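You operate a simulated robot arm through the tools that you are given. There is no shell and no other tool. Be economical: measure what you need, move in short steps, check, and stop when the job is done.

You run a simulated two-armed robot. Do the job below in one go: nothing can be reset, and whatever is moved stays where it is left.

TASK
Clear the green clip flask and the blue magnifier off the brown slide and shut it.
Fine: first hold each steady: turn the cream shutter shut, tip the reading glass upright; both go on the work table. Set down upright: green clip flask, blue magnifier.
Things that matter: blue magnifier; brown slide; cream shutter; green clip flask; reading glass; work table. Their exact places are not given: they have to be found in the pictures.

The check looks at the end state, three seconds after you hand in, the way a careful person would. Anything else that was tipped, shoved, dropped, spilled or broken makes it a failure.

THE ROBOT
Two 7-joint arms with two-finger parallel grippers on one trunk, on a base that drives. Base frame: it is fixed to the floor where the robot stands at the start and does not move with it; the origin is under the middle of the robot, x ahead of it, y to its left, z up. Readings come in m, degrees, newtons and seconds.
The left shoulder is at the start at [0.06, 0.143, 0.926], the right one opposite. With the tool pointing down near the work surface each hand reaches from about 0.32 to 0.74 m from the robot's upright axis, wherever it stands, measured 20 degrees to its own side. Places, roughly: brown slide [0.6, -0.2, 0.8]; cream shutter [0.5, -0.1, 0.9]; reading glass [0.5, -0.3, 0.9]; work table [1, 0.2, 0.8]. Payload 1.57 kg a hand.
Tool frame (each hand has its own): the origin (TCP) lies between the finger pads and is the grasp point; the fingertips stand 0.03 m ahead of it; z points along the fingers, y is the line along which they close. Largest opening 0.11 m; finger width 0.024, thickness 0.012; the body of the gripper, 0.048 by 0.112 m, starts 0.078 m behind the TCP.
Orientation is told as [roll, pitch, yaw] about the base's x, y, z axes, in that order, counted from this pose: with the fingers straight down and closing along the base's y, the tool's x points along the base's -x, its y along +y and its z along -z.

THE INTERFACE
- The arms move only by the tool arm_command. It takes "left_motion", "right_motion" or both (then of equal length, played together; a hand with none holds still); each is a list of rows, each an object (a shift or turn left out is 0, a gripper value left out holds the last) with "travel": the shift along the tool's x, y, z in cm, a list of three; "rot": the turn, a rotation vector about the tool's x, y, z in degrees, a list of three; "grip": the finger opening in cm, from 0 to 11. In form: [{"travel": [x, y, z], "rot": [rx, ry, rz], "grip": grip}, ...]. A call has 1 to 20 rows; each row is the pose to reach, as a shift and turn from the pose commanded when the call began, along the tool's axes at that moment. Each row takes 0.2 s and may step no farther than 0.05 m and 8.6 degrees from the row before; otherwise, or with a gripper value out of range, the whole call is refused. A pose out of reach is approached as far as the arm can. The call stops where the force on the tool passes 40 N (or 10 N more than at its start, if that is more) or the arm is blocked; 0.2 s more then pass. The fingers move at their own pace (about 0.045 m/s each) and stop on an object; they squeeze with about 27 N. The grip force told is the motor's: it shows also when the fingers shut on nothing. Time passes only in rows, and 0.2 s behind the last, so rows that repeat a pose let the fingers close. It gives the time, the measured TCP pose, the force on the tool (base axes), the opening and the grip force at its end, in the units of the frame above (readings bear some noise), with the torque about the TCP (base axes, N m) and any sound that the robot's microphone picked up.
- Cameras (640 x 400 px; columns grow to the right, rows downward): "scene" is now at [0.0392, -0.0136, 1.5244]; the picture's right is [-0.19, -0.98, 0.00], its down [-0.83, 0.16, -0.54] and it looks along [0.53, -0.10, -0.84] (base axes); focal length 277 px, centre (320, 200). "left" rides on the left gripper at [0.07, -0.016, -0.141] in its tool frame; the picture's right is [0.23, 0.97, 0.00], its down [-0.86, 0.20, -0.48] and it looks along [-0.47, 0.11, 0.88] (tool axes); focal length 222 px, centre (320, 200). "right" rides on the right gripper at [0.07, 0.016, -0.141] in its tool frame; the picture's right is [-0.23, 0.97, 0.00], its down [-0.86, -0.20, -0.48] and it looks along [-0.47, -0.11, 0.88] (tool axes); focal length 222 px, centre (320, 200).
- camera(camera): a new picture of that camera. It takes no simulated time.
- slide_trunk(by): slides the trunk up (or, below 0, down) by that many m; the arms and the scene camera ride with it, the base frame stays. It gives what a move gives, with no picture.
- steer(legs): drives the robot by 1 to 6 legs, each [ahead, left, turn to the left] in m, m and degrees, along the robot's own axes; the way and the turn of a leg run together, so that a leg with both is an arc; at most 1.5 m and 180 degrees a leg. The arms and the cameras ride along, it lands a little off, and it stops where it bumps. It gives what a move gives.
- head_to(pan, tilt): turns the head with the scene camera to pan (to the left, within 86 degrees either way) and tilt (down, from -29 to 69), counted from straight ahead of the robot. It gives what a move gives.
- locate(camera, pixels): for up to 12 pixels [column, row] of the newest picture of that camera ("zoom" is the newest enlarged one), the place [x, y, z] in the base frame of the surface seen there, good to about 0.003 m. It takes no simulated time.
- zoom(camera, box): a new picture of the part [left, top, right, bottom] of that camera's present view, enlarged. It takes no simulated time.
- hand_in(): hands the job in; it is judged then, once.

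Go step by step. Measure first, check grasps and placings, and put right what went wrong. The budget is 80 turns and 78 pictures, counting those below and the enlarged ones. Unless the task says otherwise, let go and move clear before handing in, and close with one line.

The tools are called after "Call:" as name(argument=value, ...) on one line, values as JSON. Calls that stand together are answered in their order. arm_command: Moves the arms, as the interface text tells. Its arguments: {"type":"object","properties":{"left_motion":{"type":"array","items":{"type":"object","properties":{"travel":{"type":"array","items":{"type":"number"}},"rot":{"type":"array","items":{"type":"number"}},"grip":{"type":"number"}}}},"right_motion":{"type":"array","items":{"type":"object","properties":{"travel":{"type":"array","items":{"type":"number"}},"rot":{"type":"array","items":{"type":"number"}},"grip":{"type":"number"}}}}},"required":[]} The other tools are called the same way: slide_trunk (by) slides the trunk up or down; steer (legs) drives the base; head_to (pan, tilt) turns the head that bears the scene camera; camera (camera) takes a picture; locate (camera, pixels) gives the place of the surface under pixels of a picture; zoom (camera, box) takes an enlarged picture of a part of a camera's view; hand_in () hands the job in.

At the start:

```text
t: 0.0
left_ee_pos: [0.6036, 0.0718, 1.0003]
left_tool_rot: [0.0, -0.1, 0.0]
left_force: [0.2, 0.3, 0.1]
left_moment: [0.01, -0.03, -0.02]
left_grip_width: 0.1099
left_finger_force: 0.0
right_ee_pos: [0.4366, -0.2871, 1.0006]
right_tool_rot: [-0.1, 0.0, 0.0]
right_force: [-0.7, 0.4, -0.3]
right_moment: [0.0, 0.01, -0.03]
right_grip_width: 0.11
right_finger_force: 0.0
trunk travel left (down, up): [-0.525, 0.065]
robot x, y, heading: [-0.0003, 0.0023, 0.1]
head pan, tilt: [-10.8, 57.3]
```

scene: 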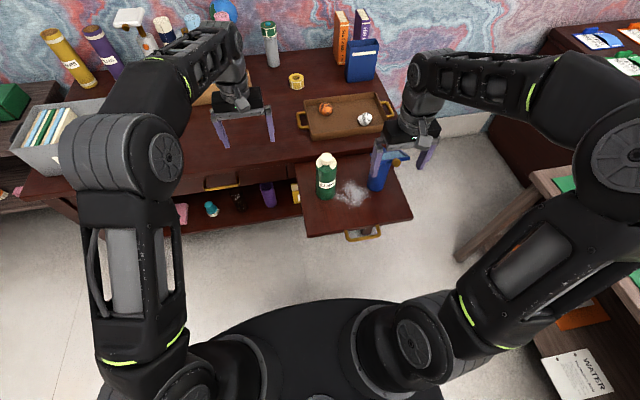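
right: 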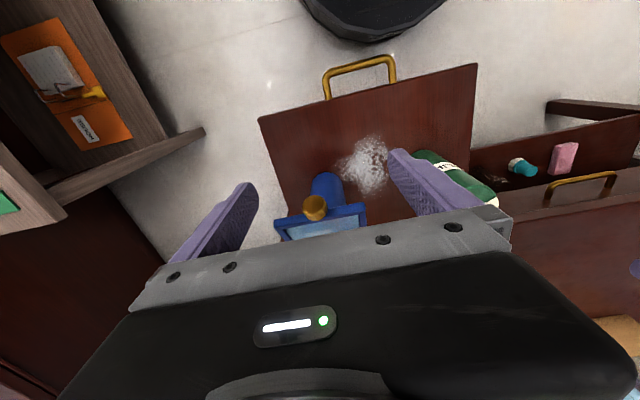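
left: 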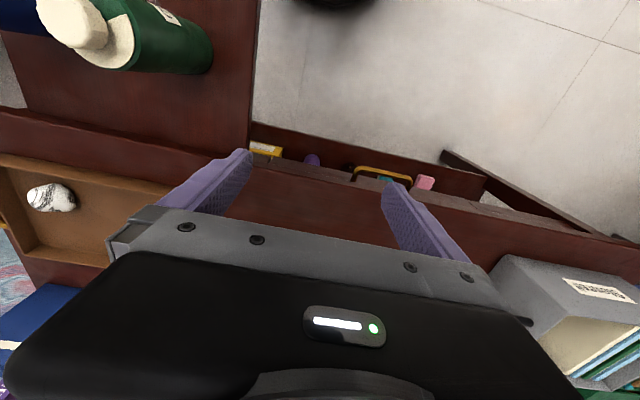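

The slide (a pull-out board) is at about pixels (355,195), with the green flask at (326,178) and the blue magnifier at (380,170). I'll look closer first.

Call:
zoom(camera="scene", box=[280, 130, 440, 250])

Call:
zoom(camera="right", box=[240, 40, 540, 250])

Call:
zoom(camera="left", box=[0, 0, 280, 180])

Call:
locate(camera="scene", pixels=[[326, 160], [326, 195], [318, 235], [405, 215], [308, 185], [375, 185], [395, 160], [350, 190], [365, 235], [250, 140], [300, 90], [320, 155]])

```text
3.33 times, centred on (360, 190) of scene
```

zoom: 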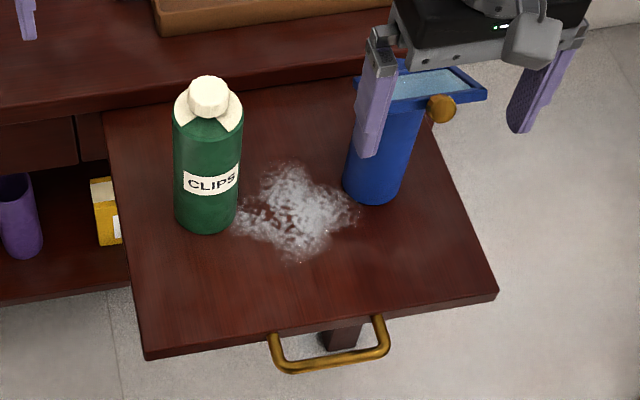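

```text
1.90 times, centred on (390, 145) of right
```

zoom: 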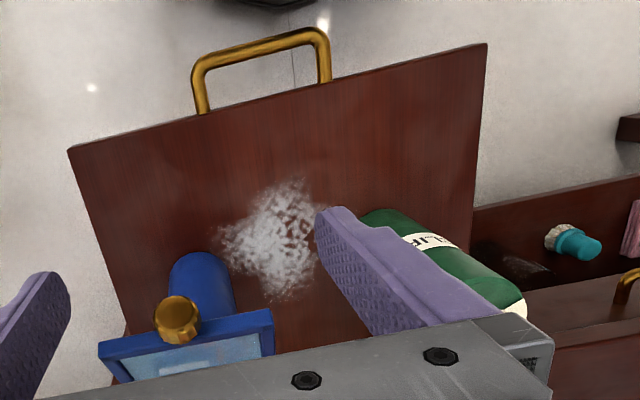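

```text
2.22 times, centred on (140, 90) of left
```

zoom: 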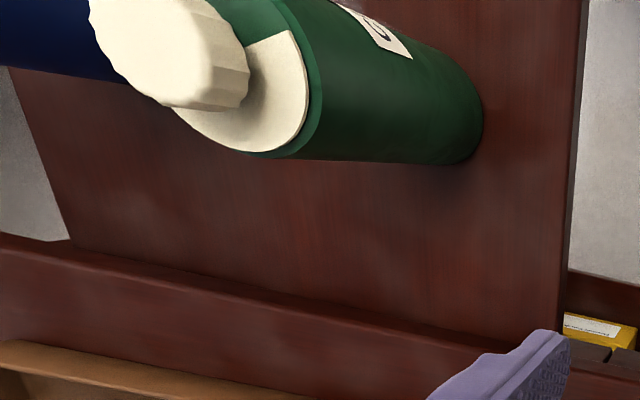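

```text
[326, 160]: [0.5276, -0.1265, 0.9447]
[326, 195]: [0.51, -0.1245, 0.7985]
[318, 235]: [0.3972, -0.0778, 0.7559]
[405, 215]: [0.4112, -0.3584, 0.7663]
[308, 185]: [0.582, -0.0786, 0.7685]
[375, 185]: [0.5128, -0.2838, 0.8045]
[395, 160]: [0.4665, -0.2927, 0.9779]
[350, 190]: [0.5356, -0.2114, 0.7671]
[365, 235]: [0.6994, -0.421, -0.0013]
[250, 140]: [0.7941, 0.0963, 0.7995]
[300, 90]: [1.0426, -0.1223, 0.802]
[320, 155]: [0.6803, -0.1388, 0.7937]
```

The slide's top is at z≈0.767, the table's at 0.80. The right gripper hides the magnifier, so I'll lift it up and aside.

Call:
arm_command(right_motion=[{"travel": [0, 0, -4]}, {"travel": [0, 0, -8]}, {"travel": [2, -3, -11]}, {"travel": [4, -6, -12]}, {"travel": [6, -9, -12]}], left_motion=[{"travel": [0, 2, -3]}, {"travel": [0, 4, -6]}, {"travel": [0, 7, -8]}, {"travel": [0, 10, -8]}, {"travel": [0, 12, -8]}])

Call:
camera(camera="scene")

Call:
zoom(camera="scene", box=[300, 130, 420, 210])

Call:
camera(camera="right")

```text
t: 1.2
left_ee_pos: [0.5956, 0.1354, 1.0712]
left_tool_rot: [1.8, -2.3, -0.7]
left_force: [-1.2, -2.2, -0.6]
left_moment: [0.22, -0.02, -0.03]
left_grip_width: 0.1101
left_finger_force: 0.1
left hand out of reach, approached as far as the arm can: row 2, 3, 4, 5
right_ee_pos: [0.3777, -0.3797, 1.1183]
right_tool_rot: [0.2, -0.1, 0.3]
right_force: [-0.1, -1.7, -0.4]
right_moment: [0.19, -0.05, 0.0]
right_grip_width: 0.1099
right_finger_force: 0.0
right hand out of reach, approached as far as the arm can: row 3
trunk travel left (down, up): [-0.525, 0.065]
robot x, y, heading: [-0.0009, 0.0027, 0.1]
head pan, tilt: [-10.8, 57.3]
```

```text
71 pictures are left
```

scene: 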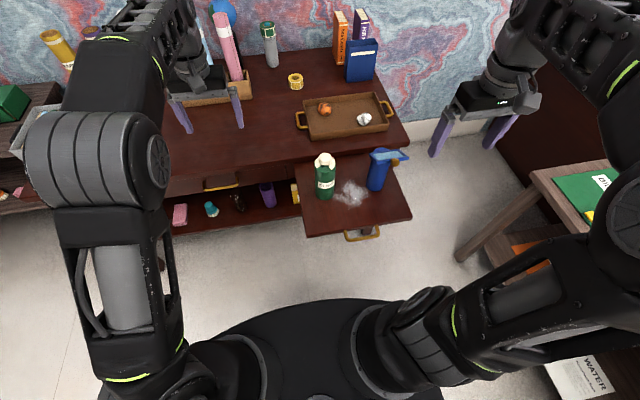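

```text
5.00 times, centred on (360, 170) of scene
```

zoom: 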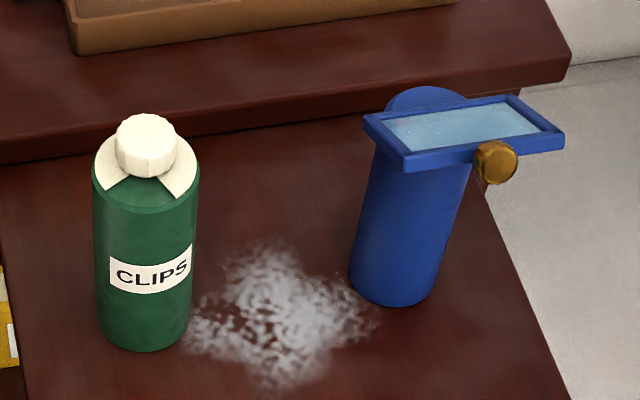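

```text
69 pictures are left
```

right: 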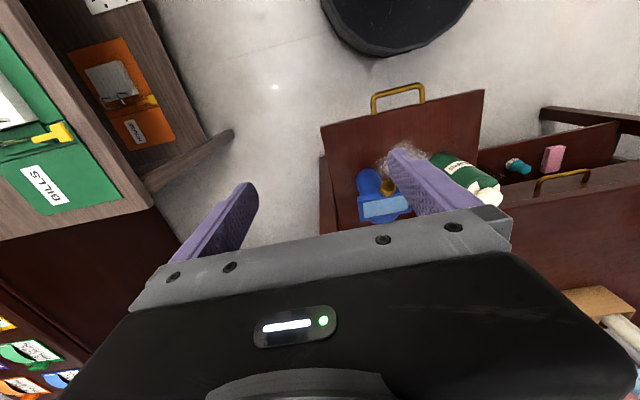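

Call:
zoom(camera="scene", box=[350, 135, 420, 180])

Call:
locate(camera="scene", pixels=[[320, 158], [329, 158], [333, 158], [326, 167], [326, 190], [380, 152], [388, 156], [405, 157], [399, 162], [372, 175], [378, 188], [384, 175]])

Call:
zoom(camera="right", box=[320, 140, 520, 250])

```text
8.89 times, centred on (385, 158) of scene
```

zoom: 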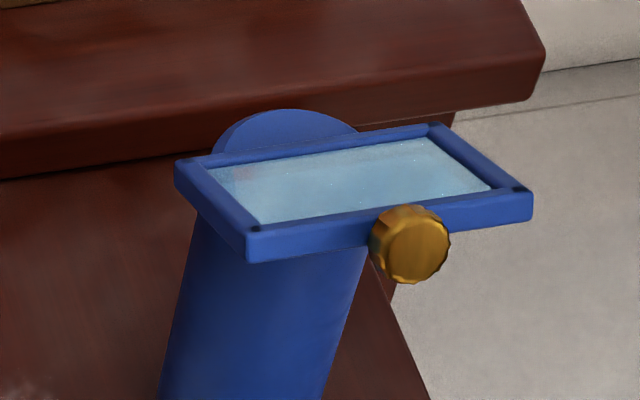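

```text
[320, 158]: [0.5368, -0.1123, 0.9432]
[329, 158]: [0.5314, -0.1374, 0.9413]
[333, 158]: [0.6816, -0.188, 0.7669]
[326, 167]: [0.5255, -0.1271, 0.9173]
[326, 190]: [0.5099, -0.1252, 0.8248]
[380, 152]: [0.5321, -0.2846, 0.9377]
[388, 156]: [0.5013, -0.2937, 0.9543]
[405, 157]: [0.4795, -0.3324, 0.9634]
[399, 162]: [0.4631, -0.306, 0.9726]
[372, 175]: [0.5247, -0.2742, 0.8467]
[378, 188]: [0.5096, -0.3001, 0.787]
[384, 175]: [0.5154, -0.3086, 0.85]
```

```text
3.20 times, centred on (420, 195) of right
```

zoom: 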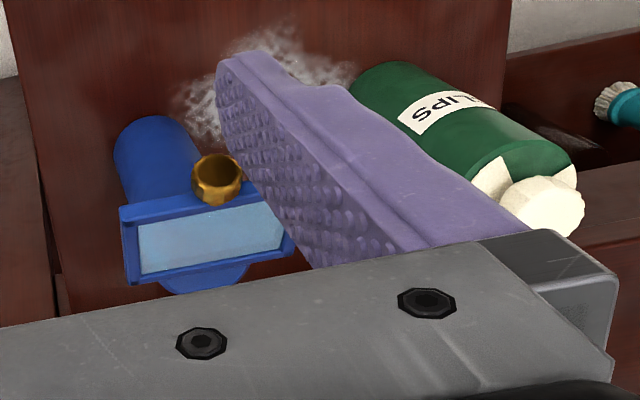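

Call:
zoom(camera="scene", box=[350, 135, 420, 180])

Call:
locate(camera="zoom", pixels=[[190, 168], [250, 235], [520, 198], [438, 134], [350, 180], [260, 200], [450, 170], [290, 130], [415, 245], [385, 235], [250, 300], [400, 215]])

```text
8.89 times, centred on (385, 158) of scene
```

zoom: 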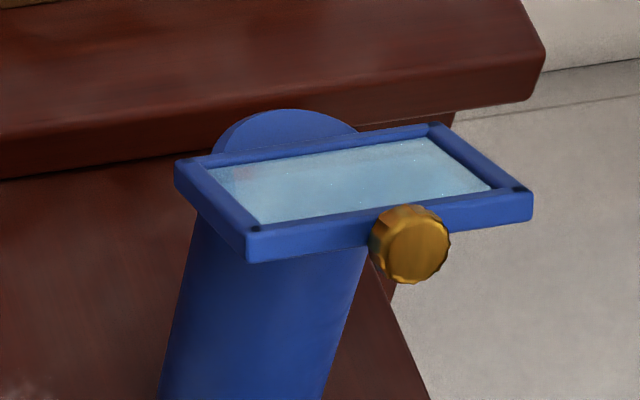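

```text
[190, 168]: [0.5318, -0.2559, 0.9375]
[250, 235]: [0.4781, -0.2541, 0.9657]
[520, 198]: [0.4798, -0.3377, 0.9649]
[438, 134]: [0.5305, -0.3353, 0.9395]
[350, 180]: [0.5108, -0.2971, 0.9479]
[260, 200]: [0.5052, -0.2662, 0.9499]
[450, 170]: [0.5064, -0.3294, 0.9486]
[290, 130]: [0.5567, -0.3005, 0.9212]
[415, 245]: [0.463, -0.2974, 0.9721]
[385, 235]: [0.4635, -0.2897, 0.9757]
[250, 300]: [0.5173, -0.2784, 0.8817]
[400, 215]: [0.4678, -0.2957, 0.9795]
```

The glass frame is hinged at its far end (x≈0.53, z≈0.938), and rises about 28° towards me, with a brass knob at (0.463, -0.296, 0.976). I'll bring the right camera over the flask to see how the shutter works.

Call:
arm_command(right_motion=[{"travel": [-3, 3, 1]}, {"travel": [-6, 6, 2]}, {"travel": [-9, 9, 3]}, {"travel": [-12, 12, 4]}, {"travel": [-15, 15, 5]}, {"travel": [-18, 18, 6]}, {"travel": [-20, 21, 7]}, {"travel": [-21, 25, 8]}, {"travel": [-21, 25, 8]}])

Call:
camera(camera="right")

Call:
zoom(camera="right", box=[240, 20, 420, 150])

```text
t: 3.2
left_ee_pos: [0.5957, 0.1423, 1.07]
left_tool_rot: [1.5, -2.5, -0.4]
left_force: [-0.4, -0.4, 0.0]
left_moment: [0.05, 0.0, -0.02]
left_grip_width: 0.1102
left_finger_force: 0.1
right_ee_pos: [0.5865, -0.1258, 1.0391]
right_tool_rot: [0.0, 0.0, 0.0]
right_force: [0.5, 0.8, 0.6]
right_moment: [0.06, 0.04, 0.0]
right_grip_width: 0.1099
right_finger_force: 0.1
trunk travel left (down, up): [-0.525, 0.065]
robot x, y, heading: [-0.0015, 0.0019, 0.3]
head pan, tilt: [-10.8, 57.3]
```

```text
65 pictures are left
```

right: 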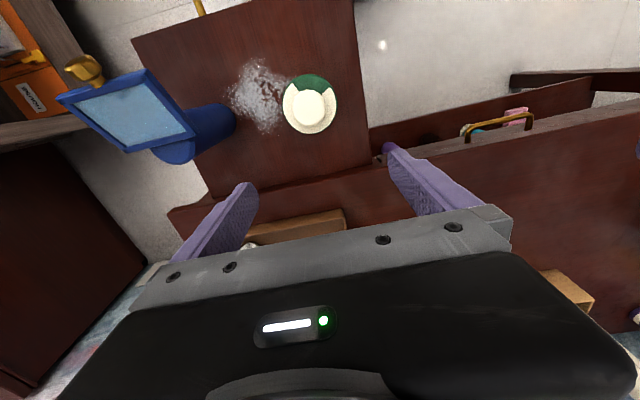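

```text
3.08 times, centred on (330, 85) of right
```

zoom: 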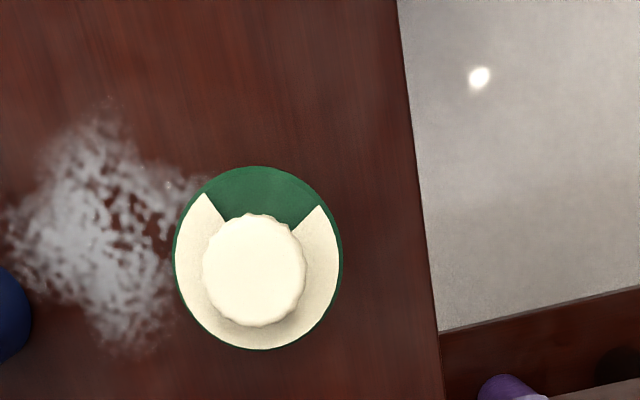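

Call:
zoom(camera="right", box=[280, 65, 345, 140])

Call:
zoom(camera="scene", box=[310, 145, 345, 205])

Call:
locate(camera="right", pixels=[[311, 104], [290, 105], [330, 105], [311, 126], [311, 82], [305, 104], [318, 104], [200, 125], [250, 215], [300, 190]])

```text
5.33 times, centred on (312, 102) of right
```

zoom: 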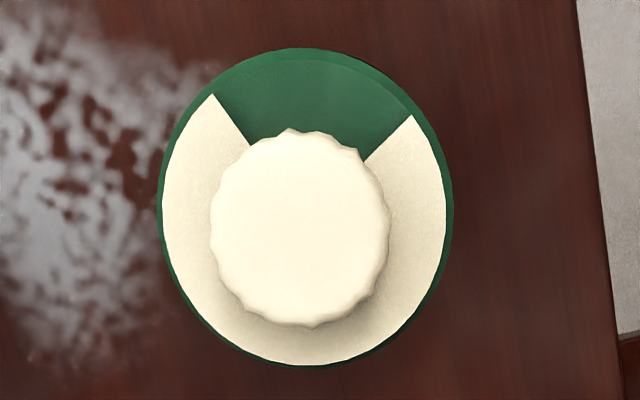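

```text
6.67 times, centred on (328, 175) of scene
```

zoom: 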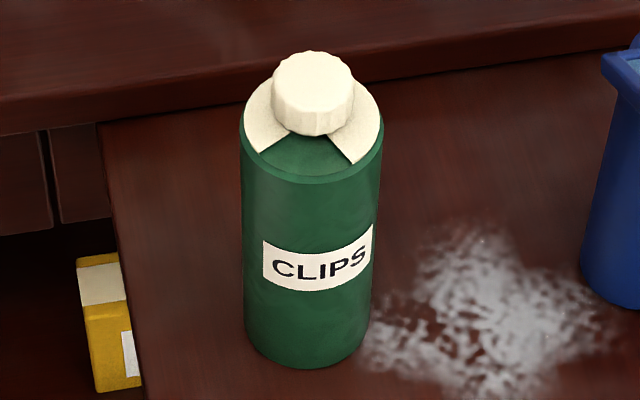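

```text
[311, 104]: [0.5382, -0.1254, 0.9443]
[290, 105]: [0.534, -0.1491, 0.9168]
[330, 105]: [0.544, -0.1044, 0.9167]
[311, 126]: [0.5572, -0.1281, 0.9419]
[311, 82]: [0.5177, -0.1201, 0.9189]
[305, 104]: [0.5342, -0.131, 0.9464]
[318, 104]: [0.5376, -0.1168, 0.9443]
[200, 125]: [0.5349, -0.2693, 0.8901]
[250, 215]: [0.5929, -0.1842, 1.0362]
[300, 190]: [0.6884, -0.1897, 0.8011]
```

The flask's axis is at (0.537, -0.126) and the shutter's knob spans z 0.918–0.945. The shutter has a wedge-shaped gap facing me. I'll stage the left hand to hold the flask's body from the front-left, tilted low.

Call:
arm_command(left_motion=[{"travel": [3, -2, 1.5], "rot": [0, 0, 5]}, {"travel": [6, -4, 3], "rot": [0, 0, 10]}, {"travel": [9, -6, 4.5], "rot": [0, 0, 15]}, {"travel": [12, -8, 6], "rot": [0, 0, 20]}, {"travel": [15, -10, 7.5], "rot": [0, 0, 25]}, {"travel": [18, -12, 9], "rot": [0, 0, 29]}, {"travel": [20, -14, 10], "rot": [0, 0, 29]}, {"travel": [20, -14, 10], "rot": [0, 0, 29]}])

Call:
arm_command(left_motion=[{"travel": [-1, -1, 1], "rot": [0, -8, 0]}, {"travel": [-2, -2, 2], "rot": [0, -16, 0]}, {"travel": [-3, -3, 3], "rot": [0, -24, 0]}, {"travel": [-4, -4, 4.5], "rot": [0, -32, 0]}, {"travel": [-5, -5, 6], "rot": [0, -40, 0]}, {"travel": [-6.5, -6.5, 7], "rot": [0, -48, 0]}, {"travel": [-8, -8, 8], "rot": [0, -56, 0]}, {"travel": [-9.6, -8.8, 9.5], "rot": [0, -64, 0]}, {"travel": [-9.6, -8.8, 9.5], "rot": [0, -65, 0]}])

Call:
camera(camera="scene")

Call:
camera(camera="left")

```text
t: 5.0
left_ee_pos: [0.3967, 0.0045, 0.9711]
left_tool_rot: [0.0, 0.0, -28.9]
left_force: [-0.2, -0.4, -0.5]
left_moment: [-0.01, 0.03, -0.02]
left_grip_width: 0.11
left_finger_force: 0.1
right_ee_pos: [0.5862, -0.1262, 1.039]
right_tool_rot: [0.1, 0.0, 0.0]
right_force: [0.2, 0.4, -1.3]
right_moment: [-0.02, -0.02, 0.0]
right_grip_width: 0.1099
right_finger_force: 0.0
trunk travel left (down, up): [-0.525, 0.065]
robot x, y, heading: [-0.0054, -0.0001, -0.2]
head pan, tilt: [-10.8, 57.3]
```

```text
t: 7.0
left_ee_pos: [0.4355, -0.1204, 0.8765]
left_tool_rot: [-0.2, -65.2, -28.9]
left_force: [-0.4, -0.5, -0.1]
left_moment: [-0.05, -0.01, -0.01]
left_grip_width: 0.1099
left_finger_force: 0.1
left hand out of reach, approached as far as the arm can: row 5
right_ee_pos: [0.5878, -0.126, 1.0396]
right_tool_rot: [0.0, 0.0, 0.0]
right_force: [-0.2, 0.2, 0.3]
right_moment: [0.01, -0.02, 0.01]
right_grip_width: 0.1099
right_finger_force: 0.1
trunk travel left (down, up): [-0.525, 0.065]
robot x, y, heading: [-0.0035, -0.0028, -0.1]
head pan, tilt: [-10.8, 57.3]
```

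```text
61 pictures are left
```

scene: 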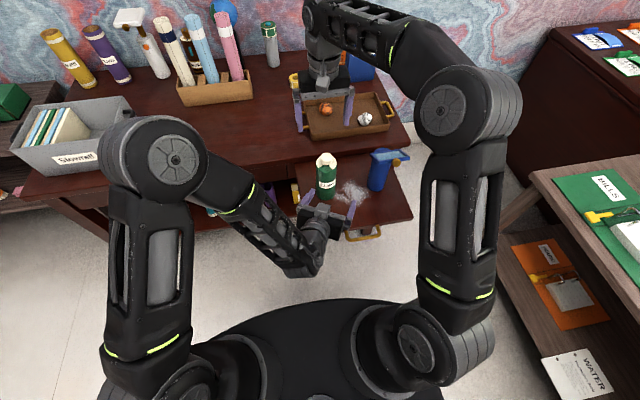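

```text
60 pictures are left
```

left: 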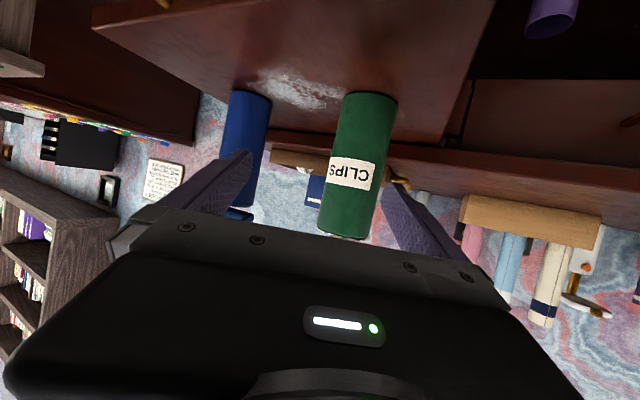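

The left hand is aimed past the flask by 4 cm along its closing axis. I'll shift it, advance 10 cm and close on the body.

Call:
arm_command(left_motion=[{"travel": [0, 2.2, 0]}, {"travel": [0, 4.3, 0]}, {"travel": [0, 4.3, 2.5]}, {"travel": [0, 4.3, 5]}, {"travel": [0, 4.3, 7.5]}, {"travel": [0, 4.3, 9.0]}, {"travel": [0, 4.3, 10]}, {"travel": [0, 4.3, 10]}])

Call:
camera(camera="left")

Call:
camera(camera="right")

```text
t: 8.8
left_ee_pos: [0.5262, -0.1447, 0.8386]
left_tool_rot: [1.1, -64.8, -28.9]
left_force: [-0.9, 0.3, 0.3]
left_moment: [0.0, 0.04, -0.01]
left_grip_width: 0.1102
left_finger_force: 0.1
left hand out of reach, approached as far as the arm can: row 2, 3, 4, 5, 6, 7, 8
right_ee_pos: [0.5864, -0.1273, 1.0398]
right_tool_rot: [0.0, 0.0, 0.1]
right_force: [1.1, 0.2, -0.9]
right_moment: [0.01, 0.0, -0.01]
right_grip_width: 0.11
right_finger_force: 0.1
trunk travel left (down, up): [-0.525, 0.065]
robot x, y, heading: [-0.0013, -0.0015, -0.1]
head pan, tilt: [-10.8, 57.3]
```

```text
59 pictures are left
```

left: 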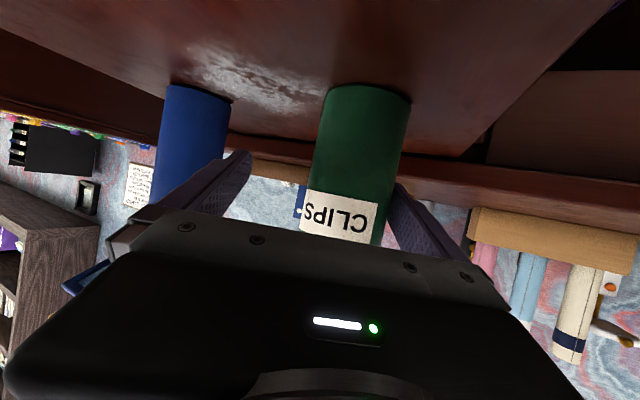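

```text
58 pictures are left
```

right: 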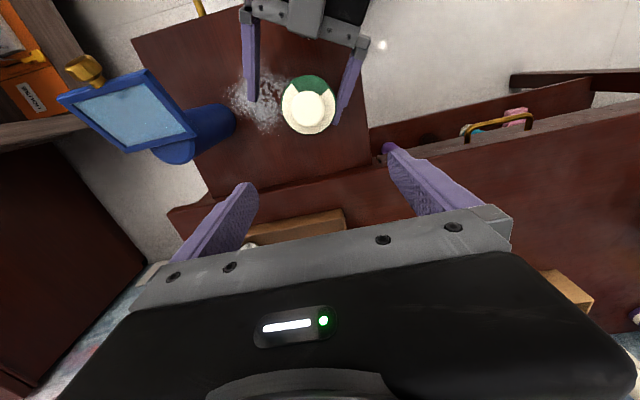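

The left hand hit its reach limit 2 cm off-centre. I'll back it out and look at the room to my right, so I can shift the base that way and give the left arm more reach.

Call:
arm_command(left_motion=[{"travel": [0, 0, -3]}, {"travel": [0, 0, -6]}, {"travel": [0, 0, -9]}, {"travel": [0, 0, -12]}])

Call:
locate(camera="scene", pixels=[[545, 365], [520, 265], [500, 235], [535, 175], [580, 330], [310, 310], [460, 260], [550, 350]])

```text
t: 9.8
left_ee_pos: [0.4304, -0.0904, 0.8875]
left_tool_rot: [0.1, -65.1, -29.1]
left_force: [0.2, 0.5, -0.3]
left_moment: [0.0, -0.01, 0.03]
left_grip_width: 0.1101
left_finger_force: 0.1
left hand out of reach, approached as far as the arm can: row 1
right_ee_pos: [0.5874, -0.1259, 1.0397]
right_tool_rot: [0.1, 0.0, 0.0]
right_force: [0.0, 0.8, -0.2]
right_moment: [-0.01, -0.02, -0.02]
right_grip_width: 0.11
right_finger_force: 0.1
trunk travel left (down, up): [-0.525, 0.065]
robot x, y, heading: [0.0011, 0.0007, 0.3]
head pan, tilt: [-10.8, 57.3]
```

```text
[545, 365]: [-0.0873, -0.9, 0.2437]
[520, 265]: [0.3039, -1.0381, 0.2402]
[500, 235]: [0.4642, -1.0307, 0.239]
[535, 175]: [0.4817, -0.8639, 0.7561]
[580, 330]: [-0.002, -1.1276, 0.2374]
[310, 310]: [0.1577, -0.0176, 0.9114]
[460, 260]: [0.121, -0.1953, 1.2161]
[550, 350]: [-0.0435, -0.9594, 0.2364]
```

Call:
arm_command(left_motion=[{"travel": [0, 1, -2]}, {"travel": [0, 3, -4]}, {"travel": [0, 5, -5]}, {"travel": [0, 5, -5]}])

Call:
steer(legs=[[0, -0.12, 0]])

Call:
camera(camera="left")

Call:
camera(camera="right")

```text
t: 10.8
left_ee_pos: [0.4272, -0.076, 0.8939]
left_tool_rot: [-0.1, -65.1, -28.9]
left_force: [-0.2, -0.1, 0.5]
left_moment: [0.03, 0.01, 0.02]
left_grip_width: 0.1101
left_finger_force: 0.1
left hand out of reach, approached as far as the arm can: row 1, 2, 3, 4
right_ee_pos: [0.5859, -0.1277, 1.0392]
right_tool_rot: [0.0, 0.1, 0.0]
right_force: [-0.2, 0.4, 0.0]
right_moment: [0.0, 0.01, -0.01]
right_grip_width: 0.11
right_finger_force: 0.1
trunk travel left (down, up): [-0.525, 0.065]
robot x, y, heading: [0.0029, -0.0015, 0.0]
head pan, tilt: [-10.8, 57.3]
```

```text
t: 12.0
left_ee_pos: [0.4279, -0.196, 0.8944]
left_tool_rot: [0.2, -65.0, -29.1]
left_force: [0.7, 0.1, 0.4]
left_moment: [-0.01, -0.01, 0.02]
left_grip_width: 0.11
left_finger_force: 0.0
right_ee_pos: [0.5872, -0.2473, 1.0396]
right_tool_rot: [0.0, 0.0, 0.0]
right_force: [0.8, -1.2, -0.1]
right_moment: [0.05, 0.01, -0.01]
right_grip_width: 0.1101
right_finger_force: 0.1
trunk travel left (down, up): [-0.525, 0.065]
robot x, y, heading: [0.0001, -0.1191, -0.1]
head pan, tilt: [-10.8, 57.3]
```

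```text
57 pictures are left
```

left: 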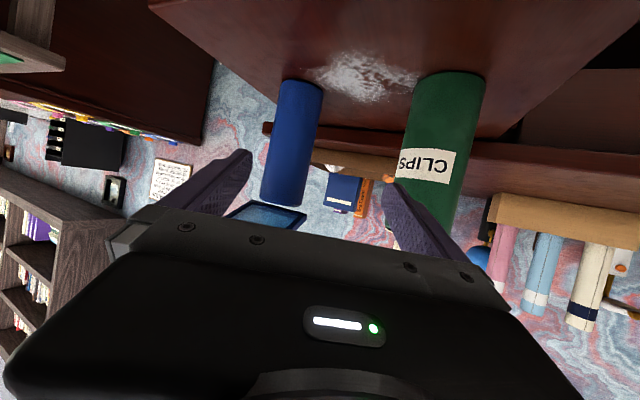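

```text
56 pictures are left
```

right: 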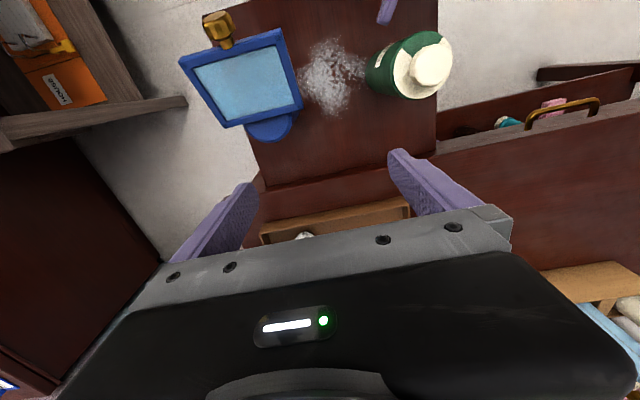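

Call:
locate(camera="right", pixels=[[434, 60], [428, 60], [440, 66], [405, 80], [442, 42], [420, 92], [218, 27], [222, 42], [250, 80], [270, 130]])

Call:
arm_command(left_motion=[{"travel": [0, 2.5, -1]}, {"travel": [0, 5, -1.5]}, {"travel": [0, 8, -1.5]}, {"travel": [1, 11.2, -1.5]}, {"travel": [2.8, 11.2, -1]}, {"travel": [2.8, 11.2, 0]}])

Call:
camera(camera="left")

```text
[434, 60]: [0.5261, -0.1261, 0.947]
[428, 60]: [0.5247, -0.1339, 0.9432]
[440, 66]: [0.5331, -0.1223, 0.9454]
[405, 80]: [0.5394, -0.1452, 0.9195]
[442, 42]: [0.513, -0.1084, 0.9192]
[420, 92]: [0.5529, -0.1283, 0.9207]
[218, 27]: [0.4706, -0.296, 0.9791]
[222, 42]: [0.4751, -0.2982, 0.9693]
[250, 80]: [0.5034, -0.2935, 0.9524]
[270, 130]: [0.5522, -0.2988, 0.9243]
```

```text
t: 13.4
left_ee_pos: [0.4381, -0.1881, 0.9047]
left_tool_rot: [0.4, -64.8, -29.1]
left_force: [0.3, -0.6, -0.1]
left_moment: [0.0, -0.01, 0.02]
left_grip_width: 0.1098
left_finger_force: 0.1
left hand out of reach, approached as far as the arm can: row 1, 2, 3, 4, 5, 6
right_ee_pos: [0.5866, -0.2461, 1.0395]
right_tool_rot: [0.0, 0.0, 0.0]
right_force: [0.3, 0.4, 0.3]
right_moment: [0.01, -0.01, -0.02]
right_grip_width: 0.1099
right_finger_force: 0.1
trunk travel left (down, up): [-0.525, 0.065]
robot x, y, heading: [0.0021, -0.1185, -0.2]
head pan, tilt: [-10.8, 57.3]
```

```text
55 pictures are left
```

left: 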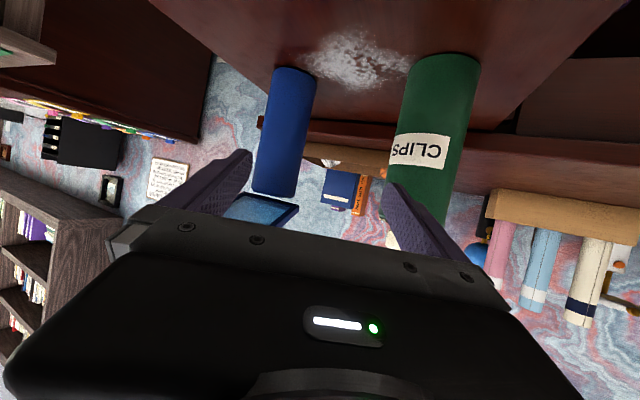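

The limit is in the wrist: the forearm comes across from the left, so pointing the hand more to the right (-y) is the natural way. I'll swing it round so that it comes at the flask from its left side.

Call:
arm_command(left_motion=[{"travel": [0.1, 2.1, -2.5], "rot": [6.3, 0, 3.0]}, {"travel": [0.2, 4.3, -5.1], "rot": [12.7, 0, 5.9]}, {"travel": [1.1, 6.4, -7.2], "rot": [19, 0, 8.9]}, {"travel": [1.8, 9, -8.5], "rot": [25.4, 0, 11.8]}, {"travel": [2, 12.2, -9], "rot": [32, 0, 14.9]}, {"travel": [2.4, 16.2, -7.6], "rot": [38.5, 0, 17.9]}, {"travel": [2.3, 18.1, -5], "rot": [45.3, 0, 21.1]}, {"travel": [2.1, 19.2, -1], "rot": [45.3, 0, 21.1]}, {"travel": [2.1, 19.2, -1], "rot": [45.3, 0, 21.1]}])

Call:
camera(camera="left")

```text
t: 15.4
left_ee_pos: [0.5161, -0.0087, 0.8877]
left_tool_rot: [0.1, -64.9, -78.9]
left_force: [-0.5, 0.3, 0.3]
left_moment: [0.0, 0.0, 0.01]
left_grip_width: 0.1101
left_finger_force: 0.0
left hand out of reach, approached as far as the arm can: row 1, 2, 3, 4
right_ee_pos: [0.5874, -0.2455, 1.0403]
right_tool_rot: [0.0, 0.0, 0.0]
right_force: [0.5, 0.0, 0.5]
right_moment: [-0.01, -0.02, 0.01]
right_grip_width: 0.11
right_finger_force: 0.0
trunk travel left (down, up): [-0.525, 0.065]
robot x, y, heading: [-0.0028, -0.1186, 0.3]
head pan, tilt: [-10.8, 57.3]
```

```text
54 pictures are left
```

left: 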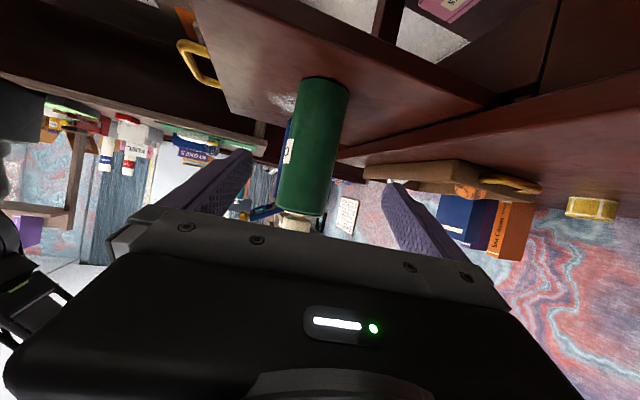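

The left hand now lines up with the flask. I'll advance 13 cm and close on the body.

Call:
arm_command(left_motion=[{"travel": [0, -0.3, 4]}, {"travel": [-0.2, -0.3, 8]}, {"travel": [-0.2, -0.3, 11]}, {"travel": [-0.2, -0.3, 13]}, {"travel": [-0.2, -0.3, 13]}])

Call:
camera(camera="right")

Call:
camera(camera="left")

```text
t: 16.6
left_ee_pos: [0.5365, -0.1269, 0.835]
left_tool_rot: [-0.1, -64.9, -78.9]
left_force: [-1.3, 0.1, 0.3]
left_moment: [-0.02, 0.0, -0.01]
left_grip_width: 0.1098
left_finger_force: 0.0
right_ee_pos: [0.5858, -0.2457, 1.0388]
right_tool_rot: [0.0, -0.1, 0.0]
right_force: [-0.4, -0.2, 0.5]
right_moment: [-0.01, 0.02, -0.02]
right_grip_width: 0.1098
right_finger_force: 0.1
trunk travel left (down, up): [-0.525, 0.065]
robot x, y, heading: [-0.0033, -0.1195, -0.1]
head pan, tilt: [-10.8, 57.3]
```

```text
53 pictures are left
```

right: 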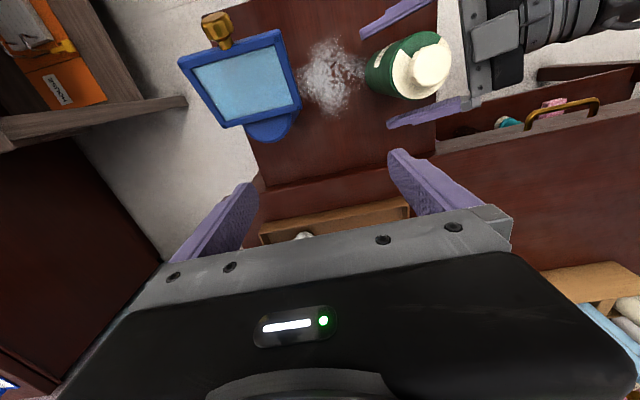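

```text
52 pictures are left
```

left: 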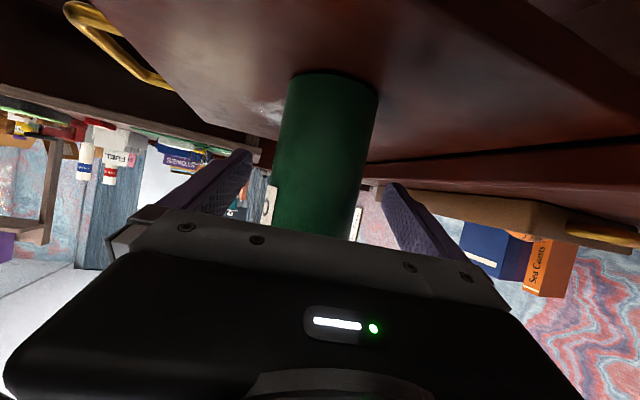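

Call:
arm_command(left_motion=[{"grip": 4}, {"grip": 4}, {"grip": 4}, {"grip": 4}, {"grip": 4}, {"grip": 4}, {"grip": 4}], right_motion=[{"travel": [0, 3, 0], "grip": 6}, {"travel": [1, 6, 0]}, {"travel": [3, 9, 0]}, {"travel": [4.9, 12, 0]}, {"travel": [4.9, 12, 0]}, {"travel": [4.9, 12, 1.5]}, {"travel": [4.9, 12, 3]}])

Call:
camera(camera="right")

Call:
camera(camera="scene")

```text
t: 18.2
left_ee_pos: [0.5361, -0.1275, 0.8357]
left_tool_rot: [0.1, -65.0, -78.9]
left_force: [0.5, -0.5, -0.9]
left_moment: [-0.03, -0.07, -0.01]
left_grip_width: 0.0605
left_finger_force: 27.3
right_ee_pos: [0.5377, -0.1259, 1.009]
right_tool_rot: [0.0, 0.1, 0.1]
right_force: [-1.0, 0.8, -0.3]
right_moment: [0.0, -0.03, -0.01]
right_grip_width: 0.0601
right_finger_force: 0.0
trunk travel left (down, up): [-0.525, 0.065]
robot x, y, heading: [-0.0008, -0.1197, 0.0]
head pan, tilt: [-10.8, 57.3]
```

```text
51 pictures are left
```

right: 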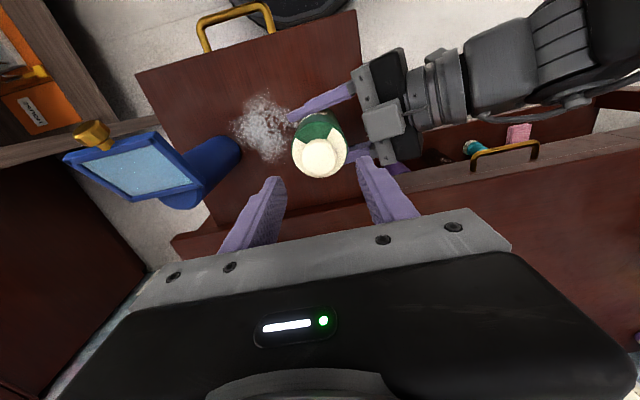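

```text
50 pictures are left
```

scene: 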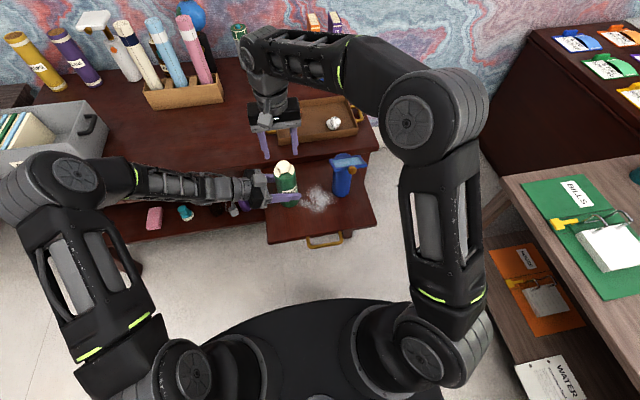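

Call:
locate(camera="right", pixels=[[320, 158], [308, 156], [333, 158], [320, 170], [319, 145], [300, 160], [318, 135]])

Call:
zoom(camera="right", box=[280, 95, 360, 185])

```text
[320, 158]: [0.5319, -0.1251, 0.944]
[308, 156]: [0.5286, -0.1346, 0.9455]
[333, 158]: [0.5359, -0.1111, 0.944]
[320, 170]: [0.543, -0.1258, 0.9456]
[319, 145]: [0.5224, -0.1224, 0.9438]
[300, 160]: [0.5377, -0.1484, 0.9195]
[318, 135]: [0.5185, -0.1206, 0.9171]
```

```text
4.44 times, centred on (320, 140) of right
```

zoom: 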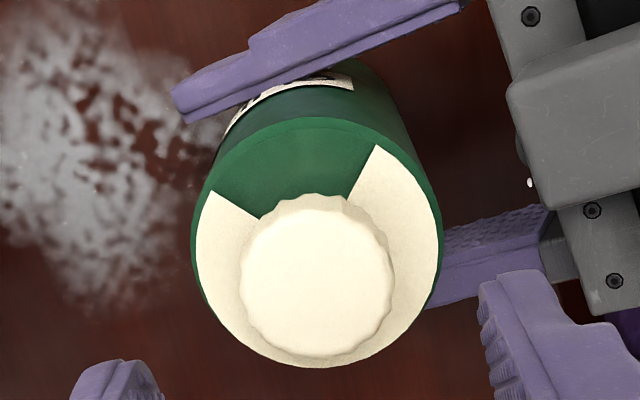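

The flask is held. I'll lower the right hand onto the knob, centred at about (0.534, -0.124), and grip it.

Call:
arm_command(right_motion=[{"travel": [0.4, 0.2, 2]}, {"travel": [0.4, 0.2, 4]}, {"travel": [0.4, 0.2, 5.6]}, {"travel": [0.4, 0.2, 5.6], "grip": 2}, {"travel": [0.4, 0.2, 5.6], "grip": 2}, {"travel": [0.4, 0.2, 5.6], "grip": 2}, {"travel": [0.4, 0.2, 5.6], "grip": 2}])

Call:
arm_command(right_motion=[{"rot": [0, 0, 6]}, {"rot": [0, 0, 12]}, {"rot": [0, 0, 18]}, {"rot": [0, 0, 24]}])

Call:
camera(camera="right")

```text
t: 19.8
left_ee_pos: [0.5354, -0.1277, 0.8354]
left_tool_rot: [0.0, -65.0, -78.9]
left_force: [-2.1, 6.5, 1.7]
left_moment: [-0.51, 0.08, 0.01]
left_grip_width: 0.0602
left_finger_force: 27.1
right_ee_pos: [0.5338, -0.1254, 0.9522]
right_tool_rot: [-0.1, -0.1, 0.0]
right_force: [1.4, -6.2, -0.5]
right_moment: [-0.23, -0.23, 0.01]
right_grip_width: 0.0319
right_finger_force: 27.0
trunk travel left (down, up): [-0.525, 0.065]
robot x, y, heading: [0.0017, -0.1173, 0.1]
head pan, tilt: [-10.8, 57.3]
```

```text
t: 20.8
left_ee_pos: [0.5357, -0.1271, 0.8362]
left_tool_rot: [0.0, -65.0, -78.8]
left_force: [-1.5, 7.5, 4.9]
left_moment: [-0.36, 0.36, -0.05]
left_grip_width: 0.0604
left_finger_force: 27.4
right_ee_pos: [0.5344, -0.1226, 0.9542]
right_tool_rot: [-0.1, -0.1, -24.1]
right_force: [0.0, -7.4, -1.1]
right_moment: [-0.32, -0.34, 0.02]
right_grip_width: 0.0318
right_finger_force: 26.8
trunk travel left (down, up): [-0.525, 0.065]
robot x, y, heading: [0.0034, -0.1199, 0.2]
head pan, tilt: [-10.8, 57.3]
```

```text
48 pictures are left
```

right: 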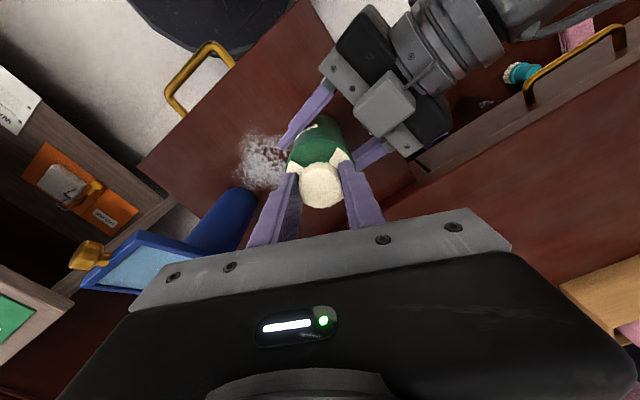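

The shutter's gap still faces up the picture, so it turned with the hand, with hardly any resistance. I'll keep turning the same way and watch the torque.

Call:
arm_command(right_motion=[{"rot": [0, 0, 6]}, {"rot": [0, 0, 12]}, {"rot": [0, 0, 18]}, {"rot": [0, 0, 24]}, {"rot": [0, 0, 30]}, {"rot": [0, 0, 36]}])

Call:
zoom(camera="right", box=[240, 80, 400, 220])

Call:
zoom(camera="scene", box=[255, 145, 325, 215])

```text
t: 22.2
left_ee_pos: [0.5363, -0.1283, 0.8365]
left_tool_rot: [-0.1, -65.1, -79.0]
left_force: [-5.3, 3.2, 7.8]
left_moment: [0.09, -0.32, 0.02]
left_grip_width: 0.0603
left_finger_force: 26.9
right_ee_pos: [0.5339, -0.1233, 0.9529]
right_tool_rot: [0.0, 0.0, -60.1]
right_force: [5.5, -3.2, -7.4]
right_moment: [-0.36, -0.26, 0.01]
right_grip_width: 0.0321
right_finger_force: 26.7
trunk travel left (down, up): [-0.525, 0.065]
robot x, y, heading: [0.0021, -0.1227, -0.0]
head pan, tilt: [-10.8, 57.3]
```

```text
2.86 times, centred on (320, 150) of right
```

zoom: 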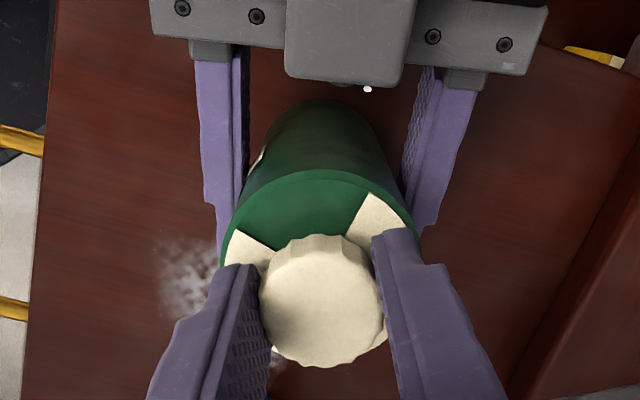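

```text
5.71 times, centred on (290, 180) of scene
```

zoom: 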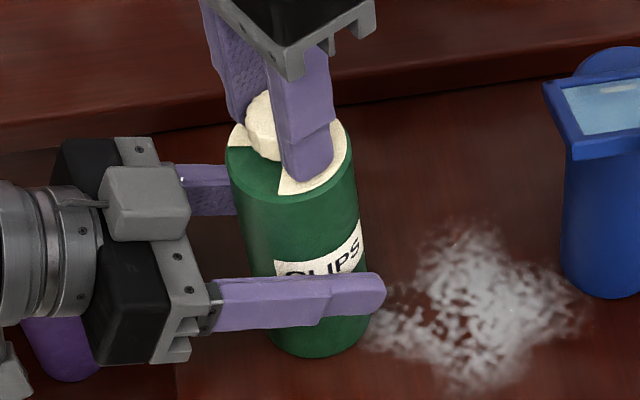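

Call:
arm_command(right_motion=[{"rot": [0, 0, 6]}, {"rot": [0, 0, 12]}, {"rot": [0, 0, 18]}, {"rot": [0, 0, 24]}, {"rot": [0, 0, 30]}, {"rot": [0, 0, 36]}, {"rot": [0, 0, 42]}])

Call:
zoom(camera="right", box=[240, 80, 400, 220])

Call:
zoom(camera="scene", box=[255, 145, 325, 215])

```text
t: 23.8
left_ee_pos: [0.5349, -0.1279, 0.8367]
left_tool_rot: [-0.1, -65.0, -78.8]
left_force: [-9.6, -3.5, 4.0]
left_moment: [0.18, -0.67, -0.2]
left_grip_width: 0.0607
left_finger_force: 27.2
right_ee_pos: [0.5346, -0.1228, 0.9554]
right_tool_rot: [0.1, 0.0, -102.1]
right_force: [9.0, 2.1, 0.0]
right_moment: [0.07, -0.32, 0.31]
right_grip_width: 0.0326
right_finger_force: 26.9
trunk travel left (down, up): [-0.525, 0.065]
robot x, y, heading: [0.001, -0.1204, 0.2]
head pan, tilt: [-10.8, 57.3]
```

```text
2.86 times, centred on (320, 150) of right
```

zoom: 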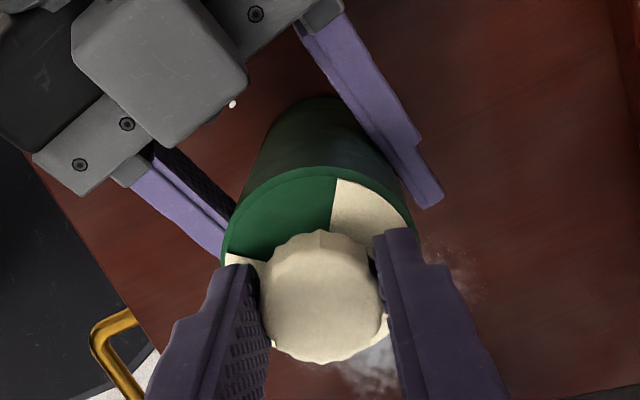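

```text
5.71 times, centred on (290, 180) of scene
```

zoom: 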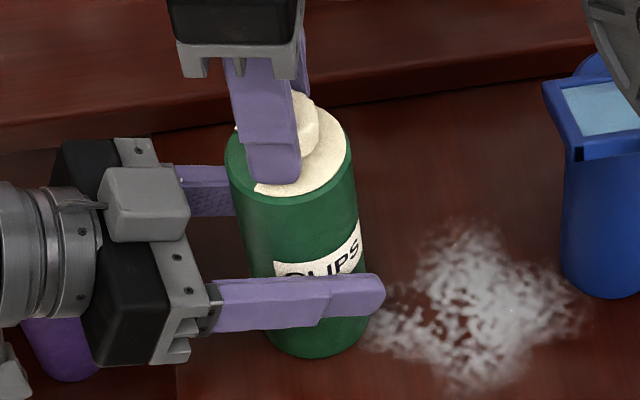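

The torque rose to 0.31 N·m and the fingers slipped, so there is a stop at about 80°. I'll turn back past the starting angle to see whether that was the other stop, so I know which end is shut.

Call:
arm_command(right_motion=[{"rot": [0, 0, -8]}, {"rot": [0, 0, -16]}, {"rot": [0, 0, -24]}, {"rot": [0, 0, -32]}, {"rot": [0, 0, -40]}, {"rot": [0, 0, -48]}, {"rot": [0, 0, -56]}, {"rot": [0, 0, -64]}, {"rot": [0, 0, -72]}])

Call:
arm_command(right_motion=[{"rot": [0, 0, -7]}, {"rot": [0, 0, -14]}, {"rot": [0, 0, -21]}])

Call:
zoom(camera="right", box=[240, 80, 400, 220])

```text
t: 25.8
left_ee_pos: [0.5367, -0.1276, 0.8354]
left_tool_rot: [0.1, -65.0, -78.9]
left_force: [-3.7, -3.1, -7.1]
left_moment: [-0.25, -0.14, 0.08]
left_grip_width: 0.0604
left_finger_force: 27.1
right_ee_pos: [0.5331, -0.1238, 0.9547]
right_tool_rot: [0.1, -0.1, -29.8]
right_force: [3.5, -1.8, 21.1]
right_moment: [0.0, -0.01, 0.0]
right_grip_width: 0.0328
right_finger_force: 26.8
trunk travel left (down, up): [-0.525, 0.065]
robot x, y, heading: [0.0007, -0.1216, 0.0]
head pan, tilt: [-10.8, 57.3]
```

```text
t: 26.6
left_ee_pos: [0.5357, -0.127, 0.8369]
left_tool_rot: [0.1, -64.9, -79.0]
left_force: [-1.9, 0.6, -6.2]
left_moment: [0.05, -0.26, 0.2]
left_grip_width: 0.0605
left_finger_force: 27.5
right_ee_pos: [0.5326, -0.1226, 0.9542]
right_tool_rot: [0.1, 0.0, -8.9]
right_force: [3.3, -1.8, 15.7]
right_moment: [-0.15, -0.06, -0.23]
right_grip_width: 0.0329
right_finger_force: 27.0
trunk travel left (down, up): [-0.525, 0.065]
robot x, y, heading: [-0.0005, -0.1206, -0.0]
head pan, tilt: [-10.8, 57.3]
```

```text
2.86 times, centred on (320, 150) of right
```

zoom: 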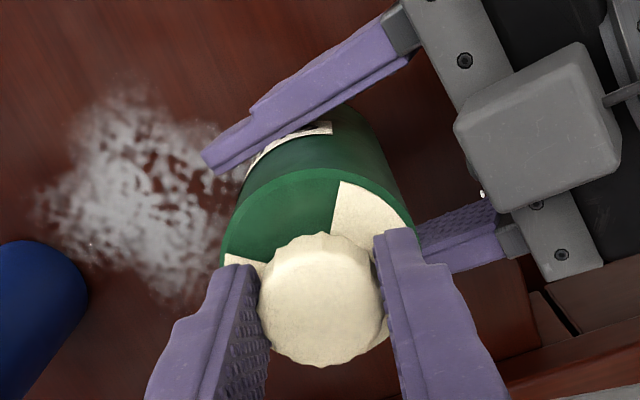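

Here the stop comes just past the starting angle (torque -0.23). So it started at its open end, and the stop about 85–90° the other way is shut. I'll turn it back there firmly.

Call:
arm_command(right_motion=[{"rot": [0, 0, 8]}, {"rot": [0, 0, 16]}, {"rot": [0, 0, 24]}, {"rot": [0, 0, 32]}, {"rot": [0, 0, 40]}, {"rot": [0, 0, 48]}, {"rot": [0, 0, 56]}, {"rot": [0, 0, 64]}, {"rot": [0, 0, 72]}, {"rot": [0, 0, 80]}, {"rot": [0, 0, 86]}, {"rot": [0, 0, 92]}, {"rot": [0, 0, 98]}])

Call:
zoom(camera="right", box=[240, 80, 400, 220])

```text
t: 29.4
left_ee_pos: [0.5351, -0.1279, 0.8363]
left_tool_rot: [0.0, -65.0, -78.9]
left_force: [-13.2, -1.8, -0.1]
left_moment: [0.1, -0.82, -0.11]
left_grip_width: 0.0606
left_finger_force: 26.7
right_ee_pos: [0.5334, -0.1234, 0.9531]
right_tool_rot: [0.0, -0.1, -107.1]
right_force: [11.8, 0.5, 0.8]
right_moment: [-0.01, -0.41, 0.22]
right_grip_width: 0.0325
right_finger_force: 26.9
trunk travel left (down, up): [-0.525, 0.065]
robot x, y, heading: [0.0022, -0.1187, -0.1]
head pan, tilt: [-10.8, 57.3]
```

```text
2.86 times, centred on (320, 150) of right
```

zoom: 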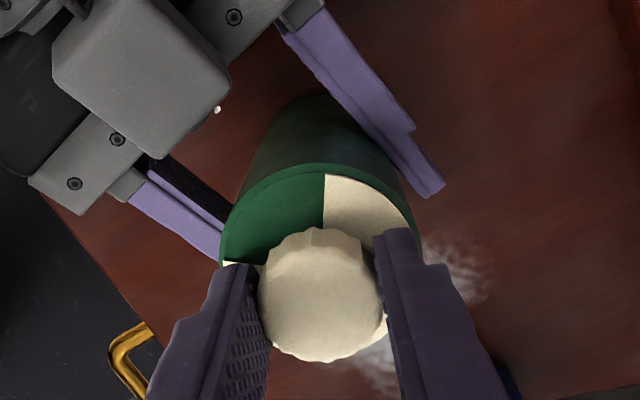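

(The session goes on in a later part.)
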